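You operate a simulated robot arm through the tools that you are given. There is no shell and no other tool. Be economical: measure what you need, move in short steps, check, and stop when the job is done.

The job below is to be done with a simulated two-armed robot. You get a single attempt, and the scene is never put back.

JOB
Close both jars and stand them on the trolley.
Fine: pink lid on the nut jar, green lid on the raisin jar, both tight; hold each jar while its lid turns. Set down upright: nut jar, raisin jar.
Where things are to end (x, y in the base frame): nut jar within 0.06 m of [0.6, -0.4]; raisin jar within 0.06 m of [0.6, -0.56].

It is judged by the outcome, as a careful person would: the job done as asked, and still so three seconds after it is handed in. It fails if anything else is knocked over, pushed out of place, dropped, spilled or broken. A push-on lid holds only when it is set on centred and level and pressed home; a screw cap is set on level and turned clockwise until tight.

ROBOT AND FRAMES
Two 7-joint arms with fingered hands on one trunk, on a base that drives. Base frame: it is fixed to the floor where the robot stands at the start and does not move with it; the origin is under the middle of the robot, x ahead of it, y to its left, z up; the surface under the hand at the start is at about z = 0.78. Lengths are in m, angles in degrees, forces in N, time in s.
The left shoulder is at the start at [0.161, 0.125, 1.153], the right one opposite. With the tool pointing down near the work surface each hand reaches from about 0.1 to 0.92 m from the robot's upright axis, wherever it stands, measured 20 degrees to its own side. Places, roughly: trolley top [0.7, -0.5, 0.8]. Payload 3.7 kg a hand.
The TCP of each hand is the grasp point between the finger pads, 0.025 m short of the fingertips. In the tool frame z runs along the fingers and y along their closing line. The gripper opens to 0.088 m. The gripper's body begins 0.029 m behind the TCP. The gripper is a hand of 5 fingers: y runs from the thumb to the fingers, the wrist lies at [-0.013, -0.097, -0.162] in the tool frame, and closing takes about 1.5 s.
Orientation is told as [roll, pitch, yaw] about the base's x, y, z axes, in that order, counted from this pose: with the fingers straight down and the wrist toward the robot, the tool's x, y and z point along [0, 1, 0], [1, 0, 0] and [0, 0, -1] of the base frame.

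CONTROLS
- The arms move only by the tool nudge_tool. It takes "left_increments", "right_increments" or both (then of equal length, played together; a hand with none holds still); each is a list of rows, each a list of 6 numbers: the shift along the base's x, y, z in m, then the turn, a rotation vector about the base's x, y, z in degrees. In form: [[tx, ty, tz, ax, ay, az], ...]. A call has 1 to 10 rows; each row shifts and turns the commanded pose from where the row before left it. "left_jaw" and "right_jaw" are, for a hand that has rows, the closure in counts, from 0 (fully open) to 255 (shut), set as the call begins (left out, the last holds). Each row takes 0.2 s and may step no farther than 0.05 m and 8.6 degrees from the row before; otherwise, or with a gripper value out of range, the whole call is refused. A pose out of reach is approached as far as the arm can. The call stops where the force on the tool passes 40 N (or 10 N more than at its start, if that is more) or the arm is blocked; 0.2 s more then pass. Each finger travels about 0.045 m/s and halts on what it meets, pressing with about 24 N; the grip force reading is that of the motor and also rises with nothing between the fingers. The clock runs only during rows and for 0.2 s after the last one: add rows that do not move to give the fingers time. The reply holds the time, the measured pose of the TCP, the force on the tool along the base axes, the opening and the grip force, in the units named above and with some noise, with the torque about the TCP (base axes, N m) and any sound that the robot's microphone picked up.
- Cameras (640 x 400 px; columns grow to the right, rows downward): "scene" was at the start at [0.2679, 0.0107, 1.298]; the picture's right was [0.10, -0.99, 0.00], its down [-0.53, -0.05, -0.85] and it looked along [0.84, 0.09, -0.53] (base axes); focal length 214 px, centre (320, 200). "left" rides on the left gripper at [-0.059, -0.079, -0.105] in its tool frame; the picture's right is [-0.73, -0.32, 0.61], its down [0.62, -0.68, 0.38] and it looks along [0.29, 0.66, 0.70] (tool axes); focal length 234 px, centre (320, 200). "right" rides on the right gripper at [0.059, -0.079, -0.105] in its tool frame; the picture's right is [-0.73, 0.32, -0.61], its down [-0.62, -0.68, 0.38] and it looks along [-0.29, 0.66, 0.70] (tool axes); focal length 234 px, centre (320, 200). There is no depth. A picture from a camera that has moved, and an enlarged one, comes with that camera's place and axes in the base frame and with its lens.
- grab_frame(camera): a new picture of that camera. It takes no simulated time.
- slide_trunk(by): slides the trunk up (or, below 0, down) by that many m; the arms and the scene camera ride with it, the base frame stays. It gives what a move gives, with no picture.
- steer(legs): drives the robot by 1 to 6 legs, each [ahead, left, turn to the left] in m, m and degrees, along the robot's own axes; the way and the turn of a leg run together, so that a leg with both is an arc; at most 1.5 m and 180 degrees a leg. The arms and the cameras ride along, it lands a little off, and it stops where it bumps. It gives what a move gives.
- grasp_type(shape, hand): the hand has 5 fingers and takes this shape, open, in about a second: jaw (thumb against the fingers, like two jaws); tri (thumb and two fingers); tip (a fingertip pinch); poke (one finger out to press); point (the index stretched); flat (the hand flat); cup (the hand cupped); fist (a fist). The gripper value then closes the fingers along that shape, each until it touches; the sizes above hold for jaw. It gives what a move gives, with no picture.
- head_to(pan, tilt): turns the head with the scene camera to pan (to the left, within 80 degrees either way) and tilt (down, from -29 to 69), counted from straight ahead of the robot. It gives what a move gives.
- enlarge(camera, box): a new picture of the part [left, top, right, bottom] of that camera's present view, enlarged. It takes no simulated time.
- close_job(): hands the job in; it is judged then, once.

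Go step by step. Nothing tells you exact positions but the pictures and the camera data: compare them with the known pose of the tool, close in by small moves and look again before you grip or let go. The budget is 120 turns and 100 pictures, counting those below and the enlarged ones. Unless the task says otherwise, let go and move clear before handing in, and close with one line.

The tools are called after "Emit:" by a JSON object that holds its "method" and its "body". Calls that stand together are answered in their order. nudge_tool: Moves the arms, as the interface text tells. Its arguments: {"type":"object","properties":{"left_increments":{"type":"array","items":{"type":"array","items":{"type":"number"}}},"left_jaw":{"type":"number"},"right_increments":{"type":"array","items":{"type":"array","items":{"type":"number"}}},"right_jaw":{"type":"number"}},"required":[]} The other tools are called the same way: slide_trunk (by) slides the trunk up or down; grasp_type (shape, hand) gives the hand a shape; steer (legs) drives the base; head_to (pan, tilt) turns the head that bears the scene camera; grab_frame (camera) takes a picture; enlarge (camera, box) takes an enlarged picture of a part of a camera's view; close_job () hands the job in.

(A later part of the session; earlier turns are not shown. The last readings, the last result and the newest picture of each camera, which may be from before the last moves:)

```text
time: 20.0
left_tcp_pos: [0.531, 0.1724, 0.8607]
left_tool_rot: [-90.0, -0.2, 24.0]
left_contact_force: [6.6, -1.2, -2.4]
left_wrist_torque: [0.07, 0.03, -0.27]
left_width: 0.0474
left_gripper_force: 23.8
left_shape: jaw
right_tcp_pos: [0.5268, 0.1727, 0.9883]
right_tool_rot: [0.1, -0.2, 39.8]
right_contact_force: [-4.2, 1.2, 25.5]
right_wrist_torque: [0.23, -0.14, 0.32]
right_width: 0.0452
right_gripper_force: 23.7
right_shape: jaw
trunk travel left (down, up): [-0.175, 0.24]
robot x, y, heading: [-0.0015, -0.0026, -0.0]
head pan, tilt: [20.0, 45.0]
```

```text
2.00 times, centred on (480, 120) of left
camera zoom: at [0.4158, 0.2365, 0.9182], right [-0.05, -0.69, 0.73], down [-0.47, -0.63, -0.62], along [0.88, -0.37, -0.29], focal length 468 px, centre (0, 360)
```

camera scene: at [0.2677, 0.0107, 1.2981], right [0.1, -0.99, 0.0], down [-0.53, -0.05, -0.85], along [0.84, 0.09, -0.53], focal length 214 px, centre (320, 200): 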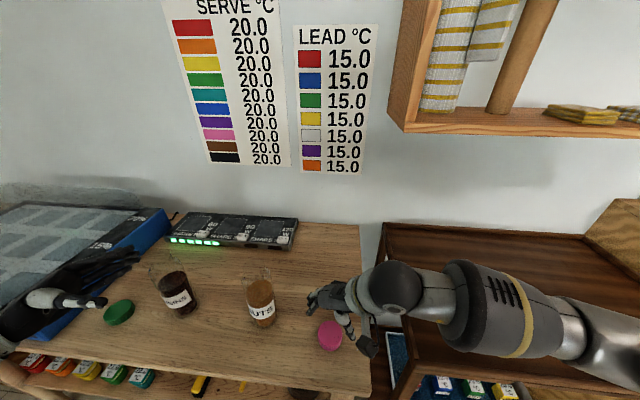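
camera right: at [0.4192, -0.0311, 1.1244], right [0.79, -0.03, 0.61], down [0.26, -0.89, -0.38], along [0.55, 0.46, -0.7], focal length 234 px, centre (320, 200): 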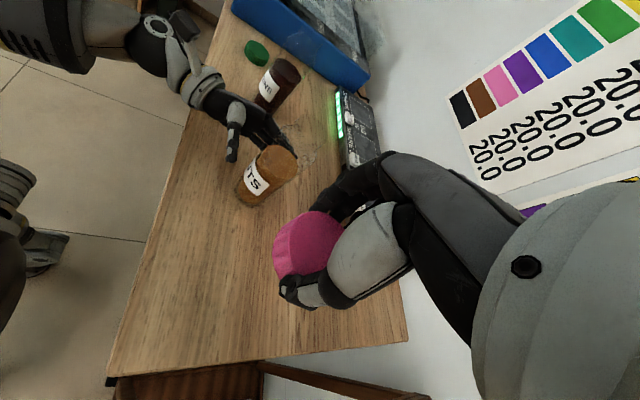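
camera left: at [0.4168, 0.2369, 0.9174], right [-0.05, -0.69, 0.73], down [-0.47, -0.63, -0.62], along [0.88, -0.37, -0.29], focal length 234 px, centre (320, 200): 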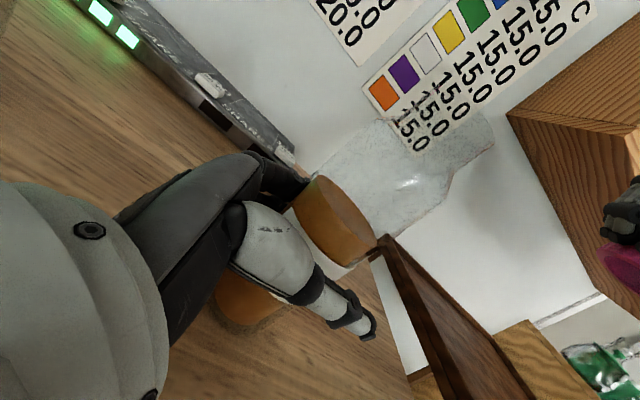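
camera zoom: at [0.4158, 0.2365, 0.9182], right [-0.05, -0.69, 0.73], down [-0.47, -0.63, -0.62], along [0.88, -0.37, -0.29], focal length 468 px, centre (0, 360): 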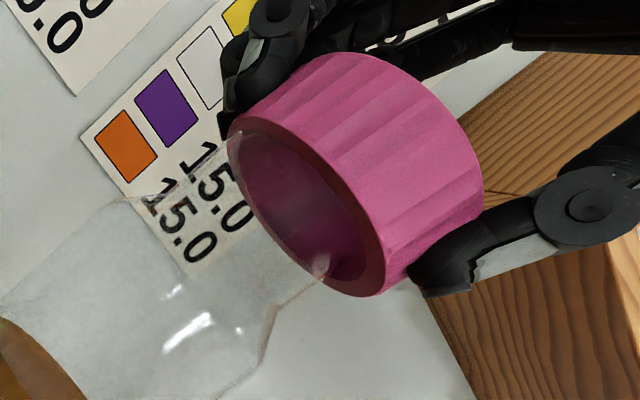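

It's turning with 0.32 N m of resistance and modest side forces. I'll continue clockwise.

Emit:
{"method": "nudge_tool", "body": {"right_increments": [[-0.0002, 0.0001, 0, 0, 0, -8], [-0.0002, 0.0001, -0.0001, 0, 0, -8], [0, 0.0002, -0.0001, 0, 0, -8], [0, 0.0002, -0.0001, 0, 0, -8]]}}

Emit:
{"method": "nudge_tool", "body": {"right_increments": [[0, 0.0001, 0, 0, 0, -8], [0, 0.0001, -0.0001, 0, 0, -8], [0, 0.0001, -0.0001, 0, 0, -8], [0, 0.0001, -0.0001, 0, 0, -8]]}}

Emit:
{"method": "enlarge", "body": {"camera": "left", "box": [320, 20, 640, 220]}}

Emit:
{"method": "enlarge", "body": {"camera": "scene", "box": [250, 130, 370, 250]}}

```text
time: 21.0
left_tcp_pos: [0.531, 0.172, 0.8595]
left_tool_rot: [-90.0, -0.1, 23.9]
left_contact_force: [3.8, -6.1, -1.7]
left_wrist_torque: [0.06, -0.01, -0.31]
left_width: 0.0475
left_gripper_force: 24.3
left_shape: jaw
right_tcp_pos: [0.528, 0.172, 0.9894]
right_tool_rot: [0.2, -0.2, 7.8]
right_contact_force: [-4.1, 4.3, 23.3]
right_wrist_torque: [0.12, -0.17, 0.36]
right_width: 0.0454
right_gripper_force: 24.3
right_shape: jaw
trunk travel left (down, up): [-0.175, 0.24]
robot x, y, heading: [-0.0011, 0.0058, -0.3]
head pan, tilt: [20.0, 45.0]
```

```text
time: 22.0
left_tcp_pos: [0.531, 0.1715, 0.8589]
left_tool_rot: [-90.0, -0.1, 23.9]
left_contact_force: [1.0, -7.6, -0.1]
left_wrist_torque: [0.1, -0.1, -0.38]
left_width: 0.047
left_gripper_force: 23.4
left_shape: jaw
right_tcp_pos: [0.5271, 0.1734, 0.9882]
right_tool_rot: [0.1, -0.1, -24.2]
right_contact_force: [-2.3, 6.6, 22.6]
right_wrist_torque: [0.0, -0.18, 0.36]
right_width: 0.0449
right_gripper_force: 24.7
right_shape: jaw
trunk travel left (down, up): [-0.175, 0.24]
robot x, y, heading: [-0.0, -0.0008, -0.1]
head pan, tilt: [20.0, 45.0]
```

```text
2.00 times, centred on (480, 120) of left
camera zoom: at [0.4157, 0.2365, 0.9181], right [-0.05, -0.69, 0.73], down [-0.47, -0.63, -0.62], along [0.88, -0.37, -0.29], focal length 468 px, centre (0, 360)
```

zoom: 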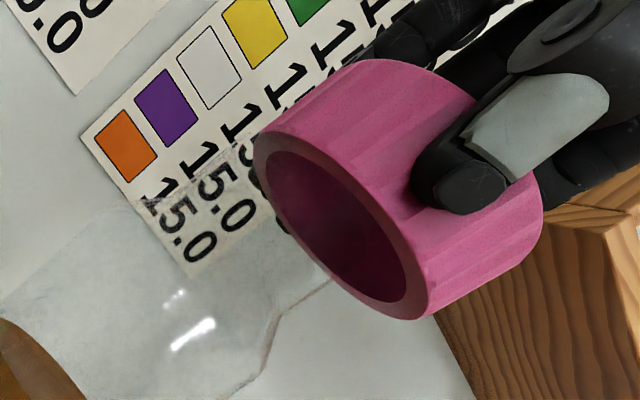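

```text
3.33 times, centred on (310, 190) of scene
camera zoom: at [0.2537, 0.0289, 1.2793], right [0.34, -0.94, 0.0], down [-0.66, -0.24, -0.71], along [0.67, 0.24, -0.71], focal length 715 px, centre (353, 233)
```

zoom: 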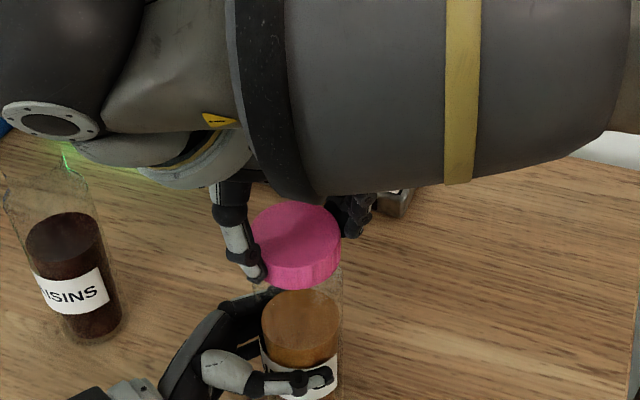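

The lid slid off centre as it turned because I had gripped it about 10 mm off its own centre. I'll lift it clear, turn back, set it on the neck again and re-grip it centred.

Emit:
{"method": "nudge_tool", "body": {"right_increments": [[0, 0, 0.006, 0, 0, 0], [0, 0, 0.009, 0, 0, 0], [0, 0, 0, 0, 0, 8], [0, 0, 0, 0, 0, 8], [0, 0, 0, 0, 0, 8], [0, 0, 0, 0, 0, 8], [0, 0, 0, 0, 0, 8], [0, 0, 0, 0, 0, 8], [0, 0, 0, 0, 0, 8], [0, 0, 0, 0, 0, 8]]}}

Emit:
{"method": "nudge_tool", "body": {"right_increments": [[0, 0, 0, 0, 0, 8], [0, 0, 0, 0, 0, 8], [0, 0, 0, 0, 0, 8], [0, 0, 0, 0, 0, 0]]}}

Emit:
{"method": "enlarge", "body": {"camera": "left", "box": [320, 20, 640, 220]}}

Emit:
{"method": "enlarge", "body": {"camera": "scene", "box": [270, 150, 350, 230]}}

```text
time: 24.2
left_tcp_pos: [0.531, 0.1727, 0.8594]
left_tool_rot: [-89.9, 0.0, 24.1]
left_contact_force: [0.4, 1.2, 0.9]
left_wrist_torque: [0.1, -0.13, 0.03]
left_width: 0.0466
left_gripper_force: 24.0
left_shape: jaw
right_tcp_pos: [0.5274, 0.172, 1.0023]
right_tool_rot: [0.0, 0.0, 40.1]
right_contact_force: [-0.3, -0.5, 0.8]
right_wrist_torque: [0.02, 0.0, 0.01]
right_width: 0.0449
right_gripper_force: 24.2
right_shape: jaw
trunk travel left (down, up): [-0.175, 0.24]
robot x, y, heading: [-0.0035, 0.0003, 0.2]
head pan, tilt: [20.0, 45.0]
```

```text
time: 25.2
left_tcp_pos: [0.5325, 0.172, 0.859]
left_tool_rot: [-90.0, 0.0, 24.0]
left_contact_force: [1.4, 0.3, 1.2]
left_wrist_torque: [0.09, -0.12, 0.03]
left_width: 0.0467
left_gripper_force: 24.0
left_shape: jaw
right_tcp_pos: [0.5269, 0.1733, 1.0008]
right_tool_rot: [0.0, 0.1, 64.1]
right_contact_force: [0.0, -0.2, -0.1]
right_wrist_torque: [0.01, 0.0, 0.01]
right_width: 0.0448
right_gripper_force: 23.7
right_shape: jaw
trunk travel left (down, up): [-0.175, 0.24]
robot x, y, heading: [-0.0005, -0.0013, -0.1]
head pan, tilt: [20.0, 45.0]
```

```text
2.00 times, centred on (480, 120) of left
camera zoom: at [0.4167, 0.237, 0.9175], right [-0.05, -0.69, 0.73], down [-0.47, -0.63, -0.62], along [0.88, -0.37, -0.29], focal length 468 px, centre (0, 360)
```

zoom: 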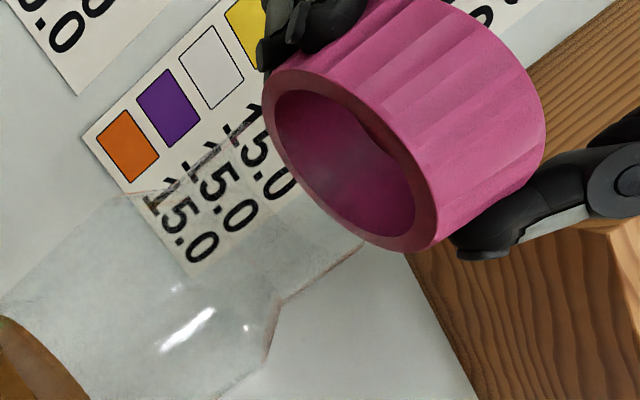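

```text
5.00 times, centred on (310, 190) of scene
camera zoom: at [0.2552, 0.0293, 1.2789], right [0.34, -0.94, 0.0], down [-0.66, -0.24, -0.71], along [0.66, 0.24, -0.71], focal length 1072 px, centre (370, 250)
```

zoom: 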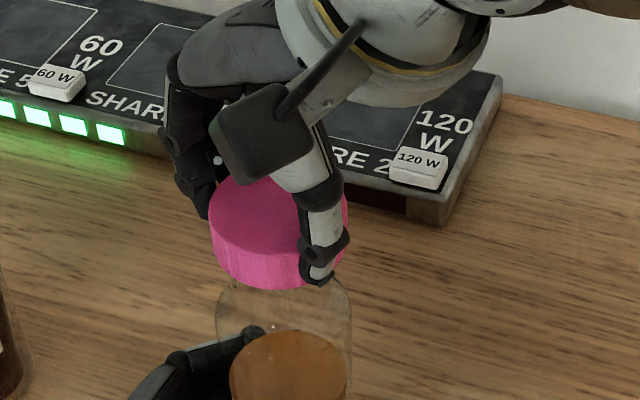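

Lid is centred on the neck again. Lowering to light contact, then I'll open to re-grip.

Emit:
{"method": "nudge_tool", "body": {"right_increments": [[0, 0, -0.004, 0, 0, 0], [0, 0, -0.004, 0, 0, 0], [0, 0, -0.001, 0, 0, 0], [0, 0, -0.001, 0, 0, 0], [0, 0, 0, 0, 0, 0]]}}

Emit:
{"method": "nudge_tool", "body": {"right_increments": [[0, 0, 0, 0, 0, 0], [0, 0, 0, 0, 0, 0], [0, 0, 0, 0, 0, 0], [0, 0, 0, 0, 0, 0], [0, 0, 0, 0, 0, 0]], "right_jaw": 0}}

Emit:
{"method": "enlarge", "body": {"camera": "left", "box": [320, 20, 640, 220]}}

Emit:
{"method": "enlarge", "body": {"camera": "scene", "box": [270, 150, 350, 230]}}

Emit:
{"method": "grab_frame", "body": {"camera": "right"}}

```text
time: 26.4
left_tcp_pos: [0.5313, 0.1725, 0.8588]
left_tool_rot: [-90.0, 0.0, 24.0]
left_contact_force: [-0.9, 0.2, 2.2]
left_wrist_torque: [0.05, -0.1, 0.01]
left_width: 0.0466
left_gripper_force: 23.9
left_shape: jaw
right_tcp_pos: [0.53, 0.1743, 0.9914]
right_tool_rot: [0.0, 0.0, 63.9]
right_contact_force: [-0.2, -0.2, 0.6]
right_wrist_torque: [0.03, 0.02, 0.01]
right_width: 0.0449
right_gripper_force: 23.7
right_shape: jaw
trunk travel left (down, up): [-0.175, 0.24]
robot x, y, heading: [0.0007, 0.0023, -0.2]
head pan, tilt: [20.0, 45.0]
```

```text
time: 27.6
left_tcp_pos: [0.5316, 0.1726, 0.8582]
left_tool_rot: [-89.9, 0.0, 24.0]
left_contact_force: [0.6, -0.2, 1.7]
left_wrist_torque: [0.08, -0.11, 0.0]
left_width: 0.0463
left_gripper_force: 24.2
left_shape: jaw
right_tcp_pos: [0.5284, 0.1737, 0.9905]
right_tool_rot: [0.0, -0.1, 64.0]
right_contact_force: [-0.5, -0.1, 0.0]
right_wrist_torque: [-0.01, -0.03, -0.03]
right_width: 0.0874
right_gripper_force: 0.0
right_shape: jaw
trunk travel left (down, up): [-0.175, 0.24]
robot x, y, heading: [-0.001, -0.0049, -0.0]
head pan, tilt: [20.0, 45.0]
```

```text
2.00 times, centred on (480, 120) of left
camera zoom: at [0.4167, 0.237, 0.9175], right [-0.05, -0.69, 0.73], down [-0.47, -0.63, -0.62], along [0.88, -0.37, -0.29], focal length 468 px, centre (0, 360)
```

zoom: 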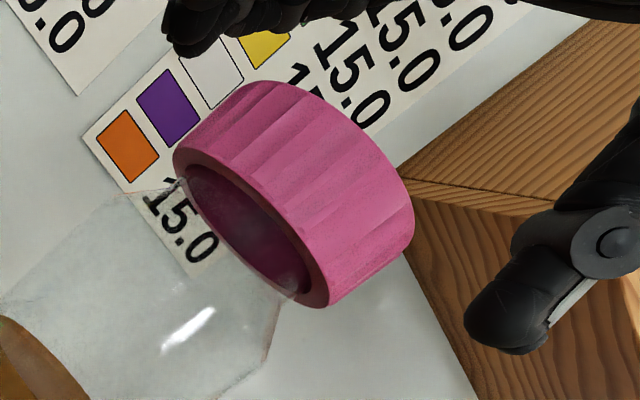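

```text
5.00 times, centred on (310, 190) of scene
camera zoom: at [0.2552, 0.0293, 1.2789], right [0.34, -0.94, 0.0], down [-0.66, -0.24, -0.71], along [0.66, 0.24, -0.71], focal length 1072 px, centre (370, 250)
```

zoom: 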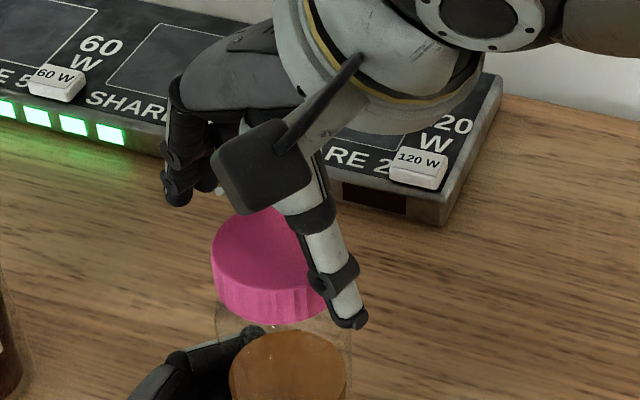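

```text
57 pictures are left
camera right: at [0.4421, 0.1284, 1.096], right [0.79, -0.03, 0.61], down [0.26, -0.89, -0.38], along [0.55, 0.46, -0.7], focal length 234 px, centre (320, 200)
```

right: 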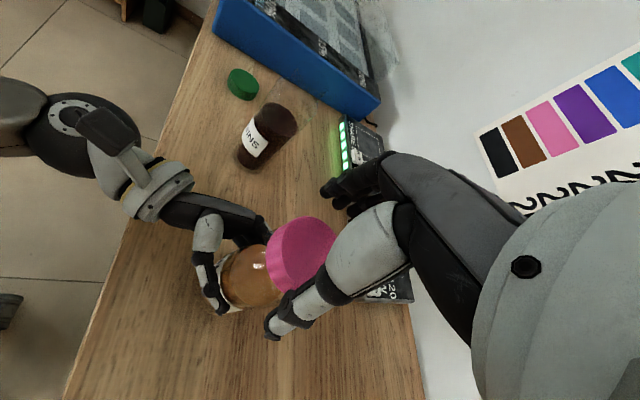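

The lid dropped neatly over the neck when released. I'll shift the right hand to the jar's axis, go 1 cm lower and re-grip it centred.

Emit:
{"method": "nudge_tool", "body": {"right_increments": [[0.0035, -0.003, 0, 0, 0, 0], [0.0035, -0.003, 0, 0, 0, 0], [0, 0, -0.005, 0, 0, 0], [0, 0, -0.0055, 0, 0, 0], [0, 0, 0, 0, 0, 0]]}}

Emit:
{"method": "nudge_tool", "body": {"right_increments": [[0, 0, 0, 0, 0, 0], [0, 0, 0, 0, 0, 0], [0, 0, 0, 0, 0, 0], [0, 0, 0, 0, 0, 0], [0, 0, 0, 0, 0, 0], [0, 0, 0, 0, 0, 0]], "right_jaw": 255}}

Emit:
{"method": "enlarge", "body": {"camera": "right", "box": [220, 160, 420, 330]}}

```text
time: 28.8
left_tcp_pos: [0.5306, 0.1713, 0.8581]
left_tool_rot: [-90.0, 0.1, 24.0]
left_contact_force: [0.8, 0.3, 0.6]
left_wrist_torque: [0.06, -0.19, 0.02]
left_width: 0.0466
left_gripper_force: 23.9
left_shape: jaw
right_tcp_pos: [0.5339, 0.1672, 0.9813]
right_tool_rot: [0.0, -0.1, 64.0]
right_contact_force: [0.5, -0.8, 0.7]
right_wrist_torque: [0.01, 0.01, -0.01]
right_width: 0.0877
right_gripper_force: 0.0
right_shape: jaw
trunk travel left (down, up): [-0.175, 0.24]
robot x, y, heading: [-0.0004, -0.0015, 0.2]
head pan, tilt: [20.0, 45.0]
```

```text
time: 30.2
left_tcp_pos: [0.5324, 0.1726, 0.8588]
left_tool_rot: [-90.0, 0.0, 24.0]
left_contact_force: [-0.3, 1.6, 1.3]
left_wrist_torque: [0.03, -0.14, -0.01]
left_width: 0.0466
left_gripper_force: 24.2
left_shape: jaw
right_tcp_pos: [0.5355, 0.1674, 0.9798]
right_tool_rot: [0.1, 0.0, 64.0]
right_contact_force: [0.4, -1.5, -0.7]
right_wrist_torque: [-0.07, 0.03, 0.0]
right_width: 0.046
right_gripper_force: 24.3
right_shape: jaw
trunk travel left (down, up): [-0.175, 0.24]
robot x, y, heading: [-0.0044, 0.0001, 0.2]
head pan, tilt: [20.0, 45.0]
```

```text
2.35 times, centred on (320, 245) of right
camera zoom: at [0.4487, 0.1222, 1.0855], right [0.79, -0.03, 0.61], down [0.26, -0.89, -0.38], along [0.55, 0.46, -0.7], focal length 551 px, centre (320, 94)
```

zoom: 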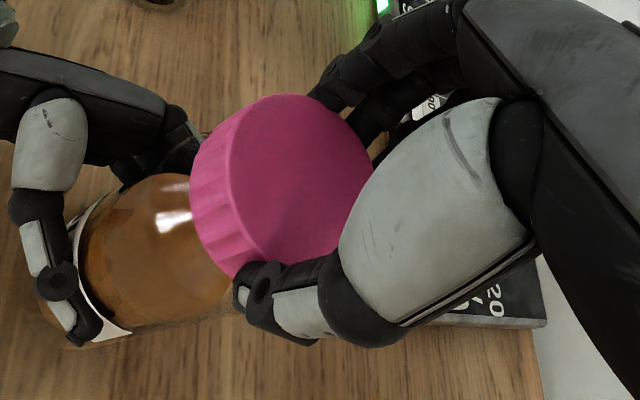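

Re-gripped near the centre. I'll turn 32° clockwise without pressing down and check whether it stays centred.

Emit:
{"method": "nudge_tool", "body": {"right_increments": [[0, 0, 0, 0, 0, -8], [0, 0, 0, 0, 0, -8], [0, 0, 0, 0, 0, -8], [0, 0, 0, 0, 0, -8], [0, 0, 0, 0, 0, 0]]}}

Emit:
{"method": "enlarge", "body": {"camera": "left", "box": [320, 20, 640, 220]}}

```text
time: 31.4
left_tcp_pos: [0.533, 0.1723, 0.8577]
left_tool_rot: [-90.0, 0.0, 24.0]
left_contact_force: [4.2, -0.9, 1.9]
left_wrist_torque: [0.05, -0.07, -0.04]
left_width: 0.0467
left_gripper_force: 24.0
left_shape: jaw
right_tcp_pos: [0.5339, 0.1666, 0.9806]
right_tool_rot: [0.0, 0.0, 31.9]
right_contact_force: [-2.3, 0.4, -1.1]
right_wrist_torque: [-0.09, 0.2, 0.04]
right_width: 0.0462
right_gripper_force: 23.8
right_shape: jaw
trunk travel left (down, up): [-0.175, 0.24]
robot x, y, heading: [0.0014, 0.002, 0.0]
head pan, tilt: [20.0, 45.0]
```

```text
2.00 times, centred on (480, 120) of left
camera zoom: at [0.4168, 0.2368, 0.9175], right [-0.05, -0.69, 0.73], down [-0.47, -0.63, -0.62], along [0.88, -0.37, -0.29], focal length 468 px, centre (0, 360)
```

zoom: 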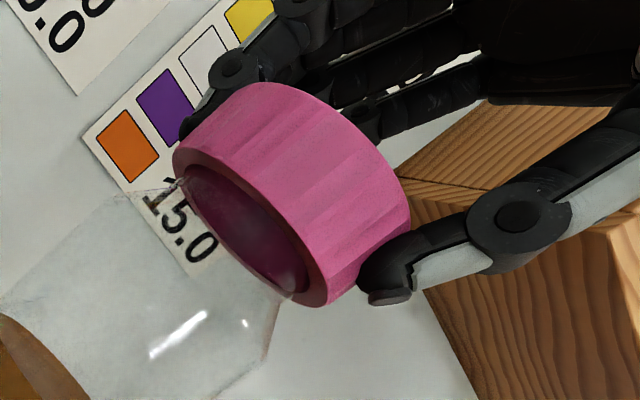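

It stays centred with small forces. I'll keep turning with a slight downward push.

Emit:
{"method": "nudge_tool", "body": {"right_increments": [[0, 0, -0.0006, 0, 0, -8], [0, 0, -0.0002, 0, 0, -8], [0, 0, -0.0002, 0, 0, -8], [0, 0, -0.0002, 0, 0, -8], [0, 0, -0.0002, 0, 0, -8], [0, 0, -0.0002, 0, 0, -8], [0, 0, -0.0002, 0, 0, -8], [0, 0, -0.0002, 0, 0, -8]]}}

Emit:
{"method": "enlarge", "body": {"camera": "left", "box": [320, 20, 640, 220]}}

```text
time: 33.2
left_tcp_pos: [0.5312, 0.172, 0.8585]
left_tool_rot: [-90.0, 0.0, 23.9]
left_contact_force: [5.7, -7.9, 1.0]
left_wrist_torque: [0.11, -0.1, -0.13]
left_width: 0.047
left_gripper_force: 24.3
left_shape: jaw
right_tcp_pos: [0.5358, 0.1666, 0.9806]
right_tool_rot: [0.2, 0.0, -32.1]
right_contact_force: [-4.1, 5.7, 3.2]
right_wrist_torque: [0.27, 0.36, 0.06]
right_width: 0.0458
right_gripper_force: 24.1
right_shape: jaw
trunk travel left (down, up): [-0.175, 0.24]
robot x, y, heading: [-0.0036, 0.0031, 0.3]
head pan, tilt: [20.0, 45.0]
```

```text
2.00 times, centred on (480, 120) of left
camera zoom: at [0.4165, 0.2366, 0.9176], right [-0.05, -0.69, 0.73], down [-0.47, -0.63, -0.62], along [0.88, -0.37, -0.29], focal length 468 px, centre (0, 360)
```

zoom: 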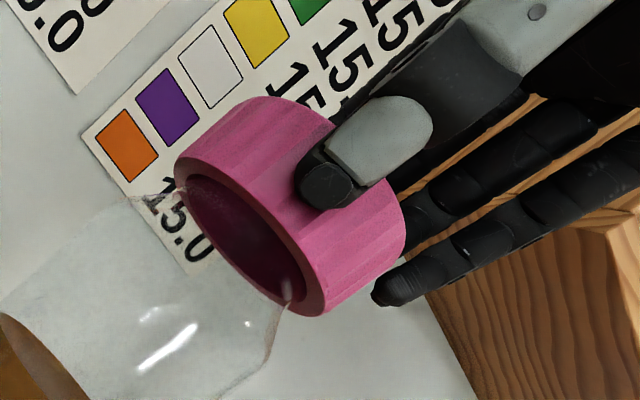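

No visible descent yet, so more turns are needed. I'll turn further to find the arm's range, easing the side force.

Emit:
{"method": "nudge_tool", "body": {"right_increments": [[-0.0006, 0.0008, -0.0008, 0, 0, -8], [0, 0, -0.0002, 0, 0, -8], [0, 0, -0.0002, 0, 0, -8], [0, 0, -0.0002, 0, 0, -8], [0, 0, -0.0002, 0, 0, -8], [0, 0, -0.0002, 0, 0, -8]]}}

```text
time: 34.6
left_tcp_pos: [0.5311, 0.1718, 0.8597]
left_tool_rot: [-90.0, 0.0, 23.9]
left_contact_force: [-1.5, -9.7, -0.5]
left_wrist_torque: [0.11, -0.12, -0.17]
left_width: 0.0462
left_gripper_force: 23.9
left_shape: jaw
right_tcp_pos: [0.534, 0.1671, 0.9775]
right_tool_rot: [0.0, -0.1, -80.2]
right_contact_force: [0.0, 8.1, 12.3]
right_wrist_torque: [0.32, 0.05, 0.05]
right_width: 0.0459
right_gripper_force: 23.9
right_shape: jaw
trunk travel left (down, up): [-0.175, 0.24]
robot x, y, heading: [0.002, -0.0016, -0.3]
head pan, tilt: [20.0, 45.0]
```

The arm reaches yaw −80. I'll open, swing back to about +80 and re-grip for another turn.

Emit:
{"method": "nudge_tool", "body": {"right_increments": [[0, 0, 0.001, 0, 0, 0], [0, 0, 0, 0, 0, 0], [0, 0, 0, 0, 0, 0], [0, 0, 0, 0, 0, 0], [0, 0, 0, 0, 0, 0]], "right_jaw": 0}}

Emit:
{"method": "nudge_tool", "body": {"right_increments": [[0, 0, 0, 0, 0, 8], [0, 0, 0, 0, 0, 8], [0, 0, 0, 0, 0, 8], [0, 0, 0, 0, 0, 8], [0, 0, 0, 0, 0, 8], [0, 0, 0, 0, 0, 8], [0, 0, 0, 0, 0, 8], [0, 0, 0, 0, 0, 8], [0, 0, 0, 0, 0, 8], [0, 0, 0, 0, 0, 8]]}}

Emit:
{"method": "nudge_tool", "body": {"right_increments": [[0, 0, 0, 0, 0, 8], [0, 0, 0, 0, 0, 8], [0, 0, 0, 0, 0, 8], [0, 0, 0, 0, 0, 8], [0, 0, 0, 0, 0, 8], [0, 0, 0, 0, 0, 8], [0, 0, 0, 0, 0, 8], [0, 0, 0, 0, 0, 8], [0, 0, 0, 0, 0, 8], [0, 0, 0, 0, 0, 8]]}}

Emit:
{"method": "enlarge", "body": {"camera": "left", "box": [320, 20, 640, 220]}}

Emit:
{"method": "enlarge", "body": {"camera": "right", "box": [220, 160, 420, 330]}}

```text
time: 35.8
left_tcp_pos: [0.532, 0.1733, 0.8586]
left_tool_rot: [-90.0, -0.1, 24.0]
left_contact_force: [0.0, 1.5, 0.8]
left_wrist_torque: [0.09, -0.12, 0.07]
left_width: 0.046
left_gripper_force: 24.3
left_shape: jaw
right_tcp_pos: [0.5337, 0.1677, 0.9782]
right_tool_rot: [0.1, 0.0, -80.0]
right_contact_force: [0.3, 0.2, -0.3]
right_wrist_torque: [-0.02, 0.02, 0.0]
right_width: 0.0873
right_gripper_force: 0.0
right_shape: jaw
trunk travel left (down, up): [-0.175, 0.24]
robot x, y, heading: [-0.0008, 0.0017, 0.0]
head pan, tilt: [20.0, 45.0]
```

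```text
time: 38.0
left_tcp_pos: [0.5314, 0.1724, 0.8588]
left_tool_rot: [-90.0, 0.0, 24.0]
left_contact_force: [0.1, 1.4, 1.0]
left_wrist_torque: [0.08, -0.12, 0.02]
left_width: 0.0457
left_gripper_force: 24.3
left_shape: jaw
right_tcp_pos: [0.5344, 0.1679, 0.9795]
right_tool_rot: [-0.1, -0.1, 0.1]
right_contact_force: [0.7, 0.4, -0.1]
right_wrist_torque: [0.01, 0.01, 0.0]
right_width: 0.0874
right_gripper_force: 0.0
right_shape: jaw
trunk travel left (down, up): [-0.175, 0.24]
robot x, y, heading: [0.0032, 0.0014, -0.0]
head pan, tilt: [20.0, 45.0]
```

```text
time: 40.2
left_tcp_pos: [0.5315, 0.1726, 0.8591]
left_tool_rot: [-89.9, -0.1, 24.1]
left_contact_force: [0.0, 0.0, 1.2]
left_wrist_torque: [0.07, -0.09, 0.02]
left_width: 0.0462
left_gripper_force: 24.3
left_shape: jaw
right_tcp_pos: [0.535, 0.1679, 0.9778]
right_tool_rot: [0.1, -0.1, 80.1]
right_contact_force: [-0.5, -0.2, 0.1]
right_wrist_torque: [-0.01, -0.01, -0.01]
right_width: 0.0875
right_gripper_force: 0.1
right_shape: jaw
trunk travel left (down, up): [-0.175, 0.24]
robot x, y, heading: [-0.0004, 0.0034, 0.4]
head pan, tilt: [20.0, 45.0]
```

```text
2.00 times, centred on (480, 120) of left
camera zoom: at [0.4167, 0.237, 0.9175], right [-0.05, -0.69, 0.73], down [-0.47, -0.63, -0.62], along [0.88, -0.37, -0.29], focal length 468 px, centre (0, 360)
```

zoom: 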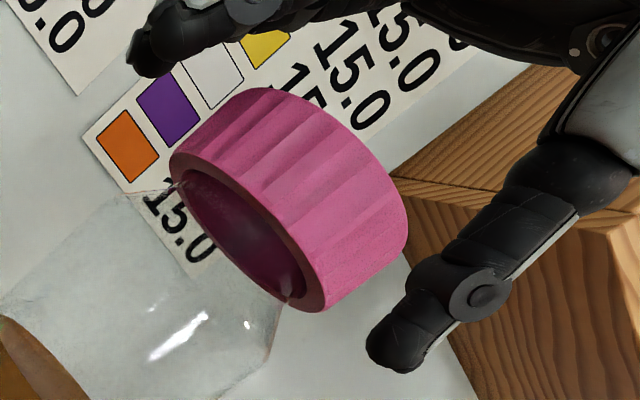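

```text
2.35 times, centred on (320, 245) of right
camera zoom: at [0.4644, 0.1002, 1.0835], right [0.77, 0.19, 0.61], down [0.5, -0.78, -0.39], along [0.4, 0.6, -0.7], focal length 551 px, centre (320, 94)
```

zoom: 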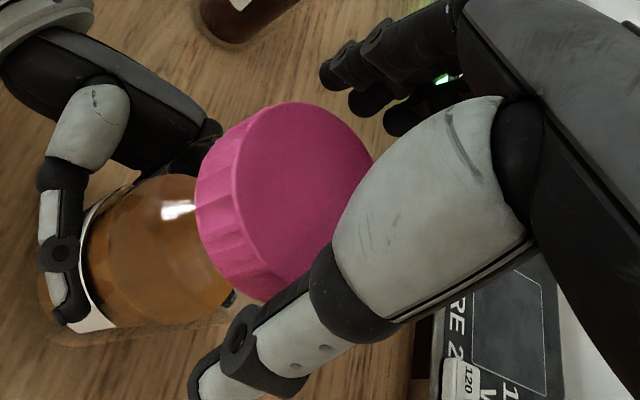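

The lid is now close to the shoulder. I'll grip again and turn until the torque rises.

Emit:
{"method": "nudge_tool", "body": {"right_increments": [[0, 0, 0, 0, 0, 0], [0, 0, 0, 0, 0, 0], [0, 0, 0, 0, 0, 0], [0, 0, 0, 0, 0, 0], [0, 0, 0, 0, 0, 0], [0, 0, 0, 0, 0, 0]], "right_jaw": 255}}

Emit:
{"method": "nudge_tool", "body": {"right_increments": [[0, 0, -0.001, 0, 0, -8], [0, 0, -0.0002, 0, 0, -8], [0, 0, -0.0002, 0, 0, -8], [0, 0, -0.0002, 0, 0, -8], [0, 0, -0.0002, 0, 0, -8], [0, 0, -0.0002, 0, 0, -8], [0, 0, -0.0002, 0, 0, -8], [0, 0, -0.0002, 0, 0, -8]]}}

Emit:
{"method": "nudge_tool", "body": {"right_increments": [[0, 0, -0.0002, 0, 0, -8], [0, 0, -0.0002, 0, 0, -8], [0, 0, -0.0002, 0, 0, -8], [0, 0, -0.0002, 0, 0, -8], [0, 0, -0.0002, 0, 0, -8], [0, 0, -0.0002, 0, 0, -8], [0, 0, -0.0002, 0, 0, -8], [0, 0, -0.0002, 0, 0, -8]]}}

```text
time: 41.6
left_tcp_pos: [0.5314, 0.1725, 0.8585]
left_tool_rot: [-90.0, -0.1, 24.0]
left_contact_force: [-1.2, 0.7, 1.7]
left_wrist_torque: [0.04, -0.1, 0.03]
left_width: 0.0458
left_gripper_force: 23.7
left_shape: jaw
right_tcp_pos: [0.5339, 0.1679, 0.9787]
right_tool_rot: [0.0, -0.1, 80.0]
right_contact_force: [1.1, -0.6, -0.2]
right_wrist_torque: [-0.03, -0.02, 0.01]
right_width: 0.0466
right_gripper_force: 24.0
right_shape: jaw
trunk travel left (down, up): [-0.175, 0.24]
robot x, y, heading: [0.0024, 0.0005, -0.0]
head pan, tilt: [20.0, 45.0]
```

```text
time: 43.4
left_tcp_pos: [0.5319, 0.1715, 0.8591]
left_tool_rot: [-89.9, 0.0, 23.9]
left_contact_force: [4.0, -7.2, 0.2]
left_wrist_torque: [0.08, -0.09, -0.61]
left_width: 0.0459
left_gripper_force: 23.9
left_shape: jaw
right_tcp_pos: [0.5352, 0.1675, 0.9773]
right_tool_rot: [0.1, -0.1, 16.0]
right_contact_force: [-1.6, 4.8, 5.5]
right_wrist_torque: [0.24, -0.06, 0.53]
right_width: 0.0444
right_gripper_force: 23.9
right_shape: jaw
trunk travel left (down, up): [-0.175, 0.24]
robot x, y, heading: [0.001, -0.0027, 0.0]
head pan, tilt: [20.0, 45.0]
```

```text
time: 45.2
left_tcp_pos: [0.532, 0.1734, 0.8596]
left_tool_rot: [-89.9, 0.0, 24.0]
left_contact_force: [-6.4, -5.6, 5.9]
left_wrist_torque: [0.32, -0.62, -1.36]
left_width: 0.0396
left_gripper_force: 24.8
left_shape: jaw
right_tcp_pos: [0.534, 0.1672, 0.9746]
right_tool_rot: [0.0, -0.1, -48.1]
right_contact_force: [9.3, 5.5, 2.0]
right_wrist_torque: [0.29, -0.61, 1.32]
right_width: 0.0362
right_gripper_force: 24.8
right_shape: jaw
trunk travel left (down, up): [-0.175, 0.24]
robot x, y, heading: [0.0025, -0.0001, 0.1]
head pan, tilt: [20.0, 45.0]
```

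Torque climbed to 1.3 N m, which suggests it's tight, but both grip widths shrank. Time to look.

Emit:
{"method": "grab_frame", "body": {"camera": "scene"}}

Emit:
{"method": "grab_frame", "body": {"camera": "left"}}

Emit:
{"method": "grab_frame", "body": {"camera": "right"}}

```text
51 pictures are left
camera scene: at [0.2549, 0.0293, 1.279], right [0.34, -0.94, 0.0], down [-0.66, -0.24, -0.71], along [0.66, 0.24, -0.71], focal length 214 px, centre (320, 200)
```

scene: 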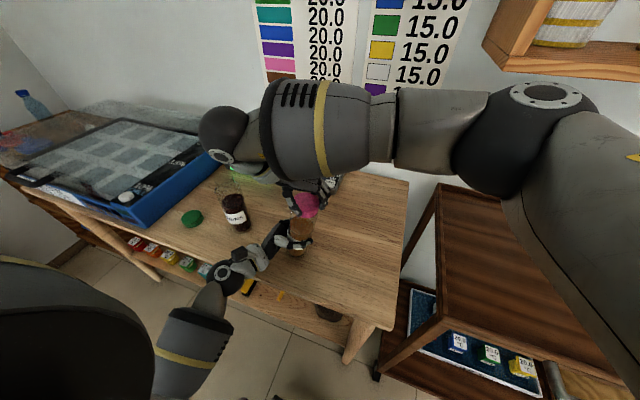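

```text
50 pictures are left
camera left: at [0.4164, 0.2372, 0.9178], right [-0.05, -0.69, 0.73], down [-0.47, -0.63, -0.62], along [0.88, -0.37, -0.29], focal length 234 px, centre (320, 200)
```

left: 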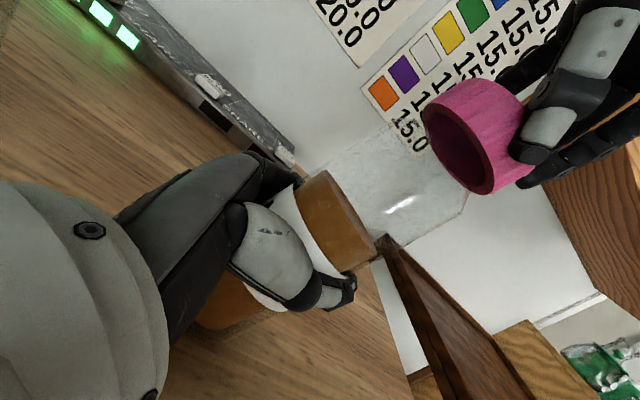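

```text
49 pictures are left
camera right: at [0.5266, 0.2651, 1.0792], right [-0.33, -0.72, 0.61], down [-0.92, 0.09, -0.39], along [0.22, -0.68, -0.69], focal length 234 px, centre (320, 200)
```

right: 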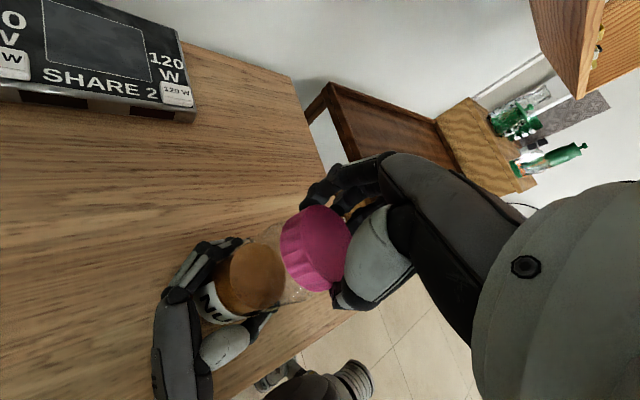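

Emit:
{"method": "enlarge", "body": {"camera": "left", "box": [260, 20, 580, 220]}}

Emit:
{"method": "enlarge", "body": {"camera": "scene", "box": [260, 160, 360, 260]}}

```text
2.00 times, centred on (420, 120) of left
camera zoom: at [0.4164, 0.2372, 0.9178], right [-0.05, -0.69, 0.73], down [-0.47, -0.63, -0.62], along [0.88, -0.37, -0.29], focal length 468 px, centre (120, 360)
```

zoom: 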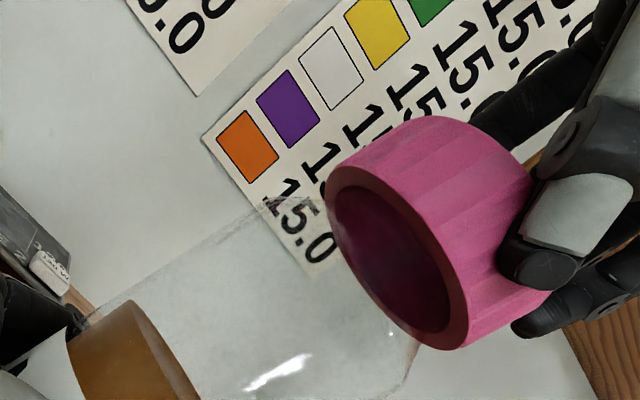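

```text
4.00 times, centred on (310, 210) of scene
camera zoom: at [0.2549, 0.0293, 1.279], right [0.34, -0.94, 0.0], down [-0.66, -0.24, -0.71], along [0.66, 0.24, -0.71], focal length 858 px, centre (360, 160)
```

zoom: 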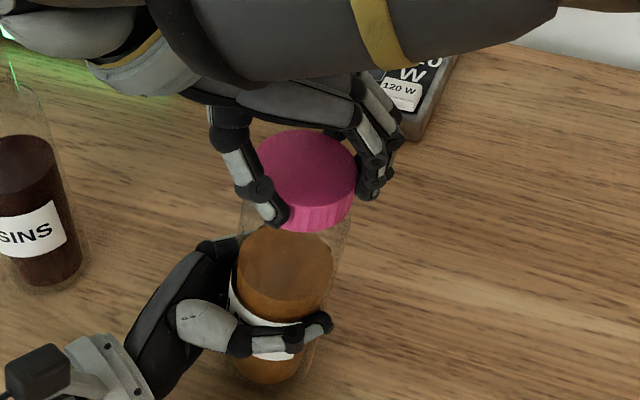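

The jar has pivoted in the left grip and now leans a few degrees, because I was gripping both jar and lid off-centre. I'll let go with the right hand and rise clear, with the left still holding the jar, then inspect.

Emit:
{"method": "nudge_tool", "body": {"right_increments": [[0, 0, 0, 0, 0, 0], [0, 0, 0, 0, 0, 0], [0, 0, 0, 0, 0, 0], [0, 0, 0, 0, 0, 0], [0, 0, 0, 0, 0, 0]], "right_jaw": 0}}

Emit:
{"method": "nudge_tool", "body": {"right_increments": [[0, 0, 0.01, 0, 0, 0], [0, 0, 0.02, 0, 0, 0], [0, 0, 0.04, 0, 0, 0], [0, 0, 0.03, 0, 0, 8], [0, 0, 0, 0, 0, 8], [0, 0, 0, 0, 0, 8], [0, 0, 0, 0, 0, 8], [0, -0.03, 0, 0, 0, 8], [0, -0.04, 0, 0, 0, 8], [0, -0.04, 0, 0, 0, 8]]}}

Emit:
{"method": "enlarge", "body": {"camera": "scene", "box": [240, 140, 380, 260]}}

Emit:
{"method": "grab_frame", "body": {"camera": "left"}}

Emit:
{"method": "grab_frame", "body": {"camera": "right"}}

```text
time: 46.4
left_tcp_pos: [0.5323, 0.1716, 0.8568]
left_tool_rot: [-90.0, 0.1, 24.0]
left_contact_force: [-0.2, 0.3, -2.9]
left_wrist_torque: [-0.04, 0.0, -0.01]
left_width: 0.0398
left_gripper_force: 24.3
left_shape: jaw
right_tcp_pos: [0.5344, 0.1676, 0.9742]
right_tool_rot: [0.0, 0.1, -47.9]
right_contact_force: [-0.1, -0.7, 0.4]
right_wrist_torque: [0.0, 0.01, 0.01]
right_width: 0.0878
right_gripper_force: 0.0
right_shape: jaw
trunk travel left (down, up): [-0.175, 0.24]
robot x, y, heading: [-0.0007, 0.0008, -0.0]
head pan, tilt: [20.0, 45.0]
```

```text
time: 48.6
left_tcp_pos: [0.5323, 0.172, 0.8588]
left_tool_rot: [-90.0, -0.1, 23.9]
left_contact_force: [0.3, -0.4, -3.1]
left_wrist_torque: [-0.02, -0.02, -0.01]
left_width: 0.04
left_gripper_force: 23.7
left_shape: jaw
right_tcp_pos: [0.533, 0.0557, 1.0734]
right_tool_rot: [0.0, 0.0, 8.1]
right_contact_force: [-0.5, -1.1, -0.3]
right_wrist_torque: [-0.01, 0.03, 0.05]
right_width: 0.0877
right_gripper_force: 0.0
right_shape: jaw
trunk travel left (down, up): [-0.175, 0.24]
robot x, y, heading: [0.001, -0.0001, 0.1]
head pan, tilt: [20.0, 45.0]
```

```text
3.33 times, centred on (310, 200) of scene
camera zoom: at [0.2556, 0.0281, 1.2788], right [0.34, -0.94, 0.0], down [-0.66, -0.24, -0.71], along [0.66, 0.24, -0.71], focal length 715 px, centre (353, 200)
```

zoom: 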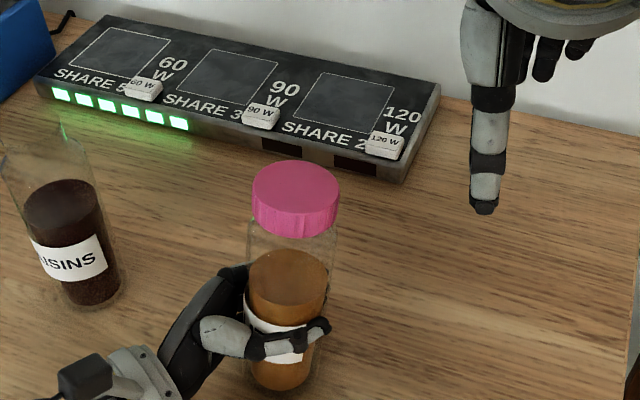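

```text
45 pictures are left
camera left: at [0.4169, 0.2361, 0.9175], right [-0.05, -0.69, 0.73], down [-0.47, -0.63, -0.62], along [0.88, -0.37, -0.29], focal length 234 px, centre (320, 200)
```

left: 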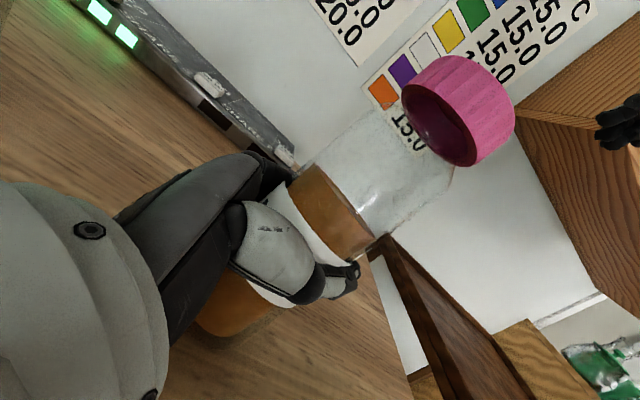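

```text
44 pictures are left
camera right: at [0.4488, 0.1032, 1.1782], right [0.42, -0.67, 0.61], down [-0.59, -0.71, -0.38], along [0.69, -0.19, -0.7], focal length 234 px, centre (320, 200)
```

right: 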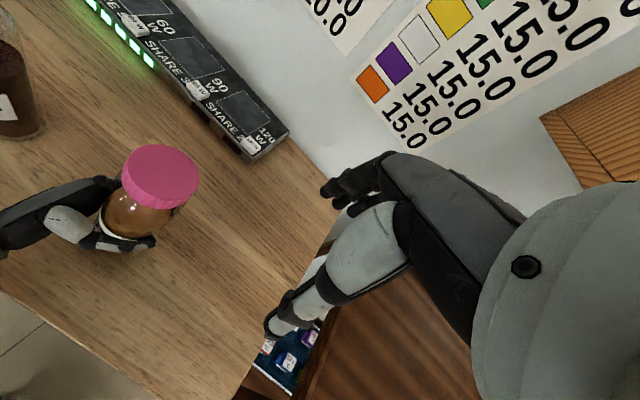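

The jar is capped and free of the right hand, but it may still lean. I'll zoom in to measure the tilt before letting go with the left.

Emit:
{"method": "enlarge", "body": {"camera": "scene", "box": [280, 180, 350, 265]}}

Emit:
{"method": "enlarge", "body": {"camera": "right", "box": [80, 120, 240, 280]}}

```text
4.71 times, centred on (315, 222) of scene
camera zoom: at [0.2556, 0.0281, 1.2788], right [0.34, -0.94, 0.0], down [-0.66, -0.24, -0.71], along [0.66, 0.24, -0.71], focal length 1009 px, centre (344, 94)
```

zoom: 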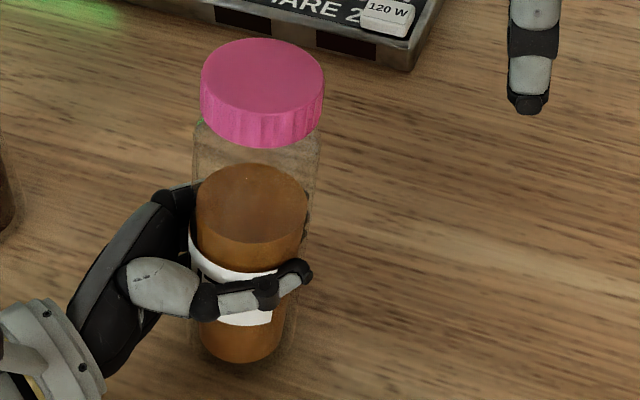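

```text
2.50 times, centred on (160, 200) of right
camera zoom: at [0.4488, 0.1032, 1.1782], right [0.42, -0.67, 0.61], down [-0.59, -0.71, -0.38], along [0.69, -0.19, -0.7], focal length 585 px, centre (720, 200)
```

zoom: 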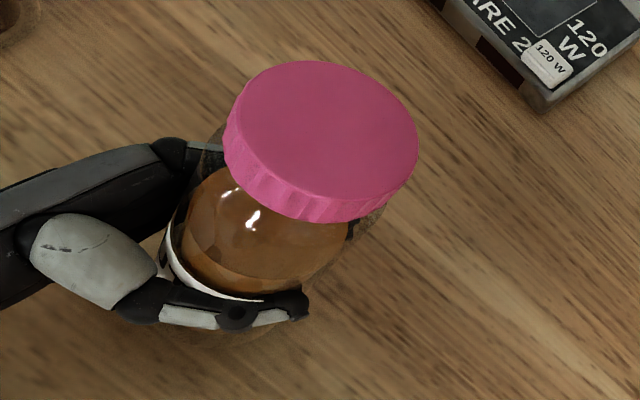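

The jar leans roughly 9° toward (+x, −y). I'll lift it 1.5 cm in the left hand, turn it upright and check.

Emit:
{"method": "nudge_tool", "body": {"left_increments": [[0, 0, 0.008, 0, 0, 0], [0, 0, 0.007, 0, 0, 0], [0, 0, 0, -1.9, -4.3, 0], [0, 0, 0, -1.9, -4.3, 0], [0, 0, 0, 0, 0, 0]]}}

Emit:
{"method": "enlarge", "body": {"camera": "scene", "box": [280, 180, 350, 265]}}

Emit:
{"method": "enlarge", "body": {"camera": "right", "box": [80, 120, 240, 280]}}

```text
time: 49.8
left_tcp_pos: [0.5318, 0.172, 0.8721]
left_tool_rot: [-97.0, -6.2, 24.4]
left_contact_force: [0.3, 0.0, -2.7]
left_wrist_torque: [-0.05, -0.01, 0.03]
left_width: 0.0399
left_gripper_force: 23.8
left_shape: jaw
right_tcp_pos: [0.5332, 0.0581, 1.0736]
right_tool_rot: [0.0, 0.0, 8.0]
right_contact_force: [-0.2, 0.6, -0.5]
right_wrist_torque: [0.02, 0.0, -0.03]
right_width: 0.0875
right_gripper_force: 0.0
right_shape: jaw
trunk travel left (down, up): [-0.175, 0.24]
robot x, y, heading: [-0.0015, 0.0021, -0.0]
head pan, tilt: [20.0, 45.0]
```

```text
4.71 times, centred on (315, 222) of scene
camera zoom: at [0.2554, 0.0295, 1.2789], right [0.34, -0.94, 0.0], down [-0.66, -0.24, -0.71], along [0.66, 0.24, -0.71], focal length 1009 px, centre (344, 94)
```

zoom: 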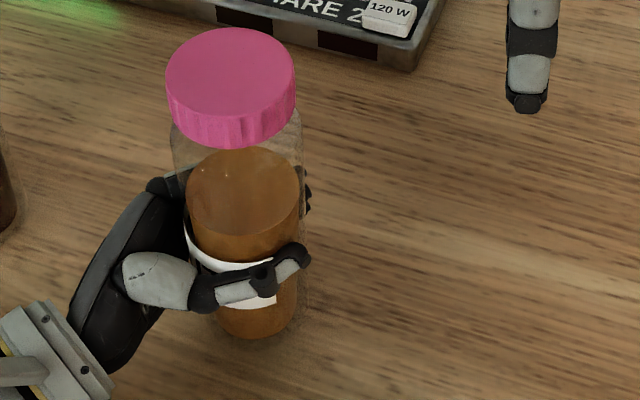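

```text
2.50 times, centred on (160, 200) of right
camera zoom: at [0.449, 0.1051, 1.1783], right [0.42, -0.67, 0.61], down [-0.59, -0.71, -0.38], along [0.69, -0.2, -0.7], focal length 585 px, centre (720, 200)
```

zoom: 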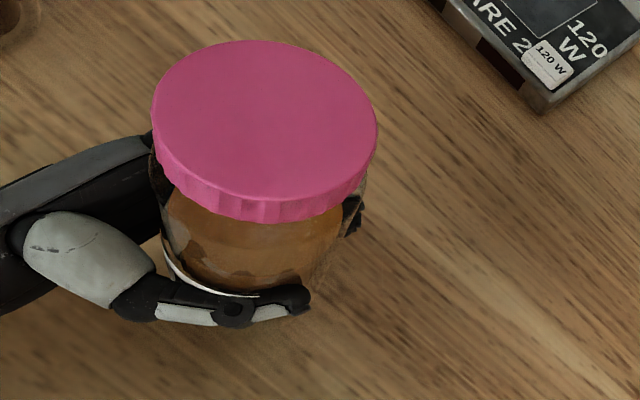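

The jar looks upright now in both views. I'll lower it until the table takes its weight.

Emit:
{"method": "nudge_tool", "body": {"left_increments": [[0, 0, -0.004, 0, 0, 0], [0, 0, -0.004, 0, 0, 0], [0, 0, -0.002, 0, 0, 0], [0, 0, 0, 0, 0, 0]]}}

Emit:
{"method": "nudge_tool", "body": {"left_increments": [[0, 0, -0.002, 0, 0, 0], [0, 0, -0.001, 0, 0, 0], [0, 0, -0.001, 0, 0, 0], [0, 0, 0, 0, 0, 0]]}}

```text
time: 50.8
left_tcp_pos: [0.5334, 0.1723, 0.863]
left_tool_rot: [-97.0, -6.3, 24.4]
left_contact_force: [0.6, -0.3, -3.0]
left_wrist_torque: [-0.02, 0.01, 0.05]
left_width: 0.04
left_gripper_force: 24.4
left_shape: jaw
right_tcp_pos: [0.5338, 0.0569, 1.0725]
right_tool_rot: [0.0, 0.0, 8.0]
right_contact_force: [0.6, -0.1, 0.5]
right_wrist_torque: [0.0, 0.03, 0.01]
right_width: 0.0879
right_gripper_force: 0.0
right_shape: jaw
trunk travel left (down, up): [-0.175, 0.24]
robot x, y, heading: [0.0034, -0.001, -0.2]
head pan, tilt: [20.0, 45.0]
```

```text
time: 51.8
left_tcp_pos: [0.533, 0.1701, 0.8584]
left_tool_rot: [-97.1, -6.3, 24.4]
left_contact_force: [-0.6, -0.1, -3.2]
left_wrist_torque: [-0.03, -0.02, -0.01]
left_width: 0.0403
left_gripper_force: 23.8
left_shape: jaw
right_tcp_pos: [0.5345, 0.0574, 1.0736]
right_tool_rot: [-0.1, 0.1, 8.0]
right_contact_force: [0.5, -0.3, 0.4]
right_wrist_torque: [0.01, 0.02, -0.01]
right_width: 0.0879
right_gripper_force: 0.1
right_shape: jaw
trunk travel left (down, up): [-0.175, 0.24]
robot x, y, heading: [0.0025, 0.0003, 0.1]
head pan, tilt: [20.0, 45.0]
```

Still hanging free, so I'll continue down.

Emit:
{"method": "nudge_tool", "body": {"left_increments": [[0, 0, -0.002, 0, 0, 0], [0, 0, -0.002, 0, 0, 0], [0, 0, -0.002, 0, 0, 0], [0, 0, 0, 0, 0, 0]]}}

Emit:
{"method": "nudge_tool", "body": {"left_increments": [[0, 0, -0.0015, 0, 0, 0], [0, 0, -0.0015, 0, 0, 0], [0, 0, 0, 0, 0, 0]]}}

Emit:
{"method": "grab_frame", "body": {"camera": "left"}}

Emit:
{"method": "enlarge", "body": {"camera": "scene", "box": [280, 180, 350, 265]}}

```text
time: 52.8
left_tcp_pos: [0.5327, 0.172, 0.8546]
left_tool_rot: [-97.1, -6.4, 24.4]
left_contact_force: [3.8, 1.3, 6.8]
left_wrist_torque: [0.03, 0.01, 0.02]
left_width: 0.0399
left_gripper_force: 24.3
left_shape: jaw
right_tcp_pos: [0.5338, 0.0567, 1.0744]
right_tool_rot: [0.1, -0.1, 8.0]
right_contact_force: [-0.8, 0.1, 0.6]
right_wrist_torque: [-0.01, 0.0, 0.02]
right_width: 0.0873
right_gripper_force: 0.1
right_shape: jaw
trunk travel left (down, up): [-0.175, 0.24]
robot x, y, heading: [-0.0013, 0.0025, -0.1]
head pan, tilt: [20.0, 45.0]
```

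```text
time: 53.6
left_tcp_pos: [0.5326, 0.1711, 0.8535]
left_tool_rot: [-97.1, -6.6, 24.4]
left_contact_force: [3.3, 0.6, 10.4]
left_wrist_torque: [0.03, 0.09, 0.0]
left_width: 0.0402
left_gripper_force: 23.9
left_shape: jaw
right_tcp_pos: [0.5332, 0.0566, 1.0741]
right_tool_rot: [0.1, -0.1, 8.0]
right_contact_force: [-0.1, 0.0, -0.5]
right_wrist_torque: [-0.02, 0.01, -0.03]
right_width: 0.0877
right_gripper_force: 0.0
right_shape: jaw
trunk travel left (down, up): [-0.175, 0.24]
robot x, y, heading: [-0.0034, -0.0071, 0.1]
head pan, tilt: [20.0, 45.0]
```

```text
39 pictures are left
camera left: at [0.409, 0.2394, 0.889], right [-0.16, -0.64, 0.75], down [-0.37, -0.67, -0.65], along [0.92, -0.38, -0.12], focal length 234 px, centre (320, 200)
```

left: 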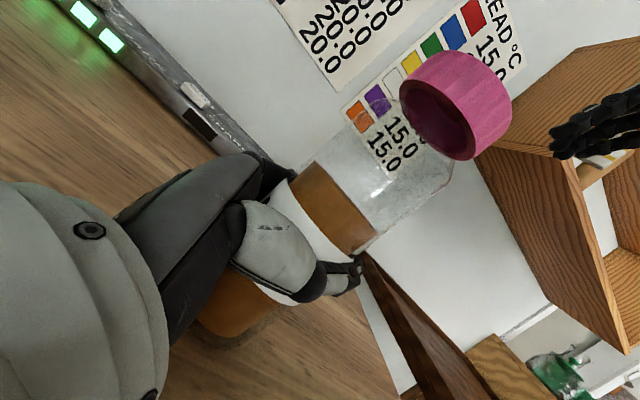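

```text
4.71 times, centred on (315, 222) of scene
camera zoom: at [0.254, 0.0289, 1.2795], right [0.34, -0.94, 0.0], down [-0.66, -0.24, -0.71], along [0.67, 0.24, -0.71], focal length 1009 px, centre (344, 94)
```

zoom: 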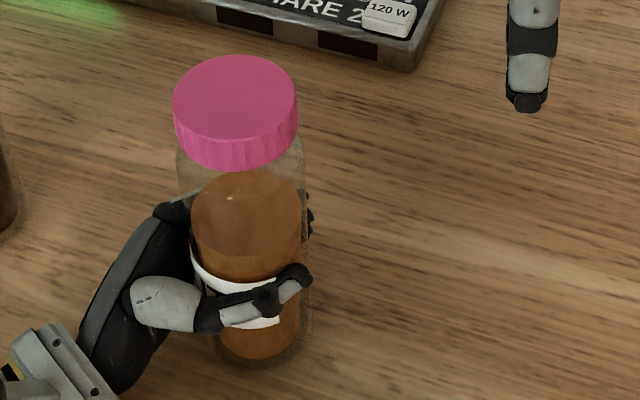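

The jar stands on the table with 10 N on it, still in the left hand. I'll check in close-up how far down the lid sits.

Emit:
{"method": "enlarge", "body": {"camera": "left", "box": [320, 20, 560, 260]}}

```text
1.67 times, centred on (440, 140) of left
camera zoom: at [0.409, 0.2394, 0.889], right [-0.16, -0.64, 0.75], down [-0.37, -0.67, -0.65], along [0.92, -0.38, -0.12], focal length 390 px, centre (120, 300)
```

zoom: 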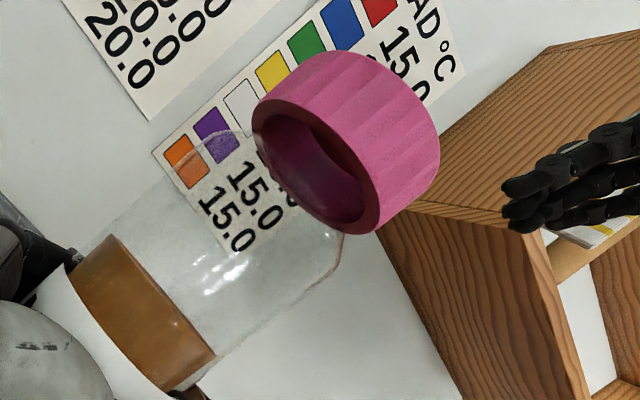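

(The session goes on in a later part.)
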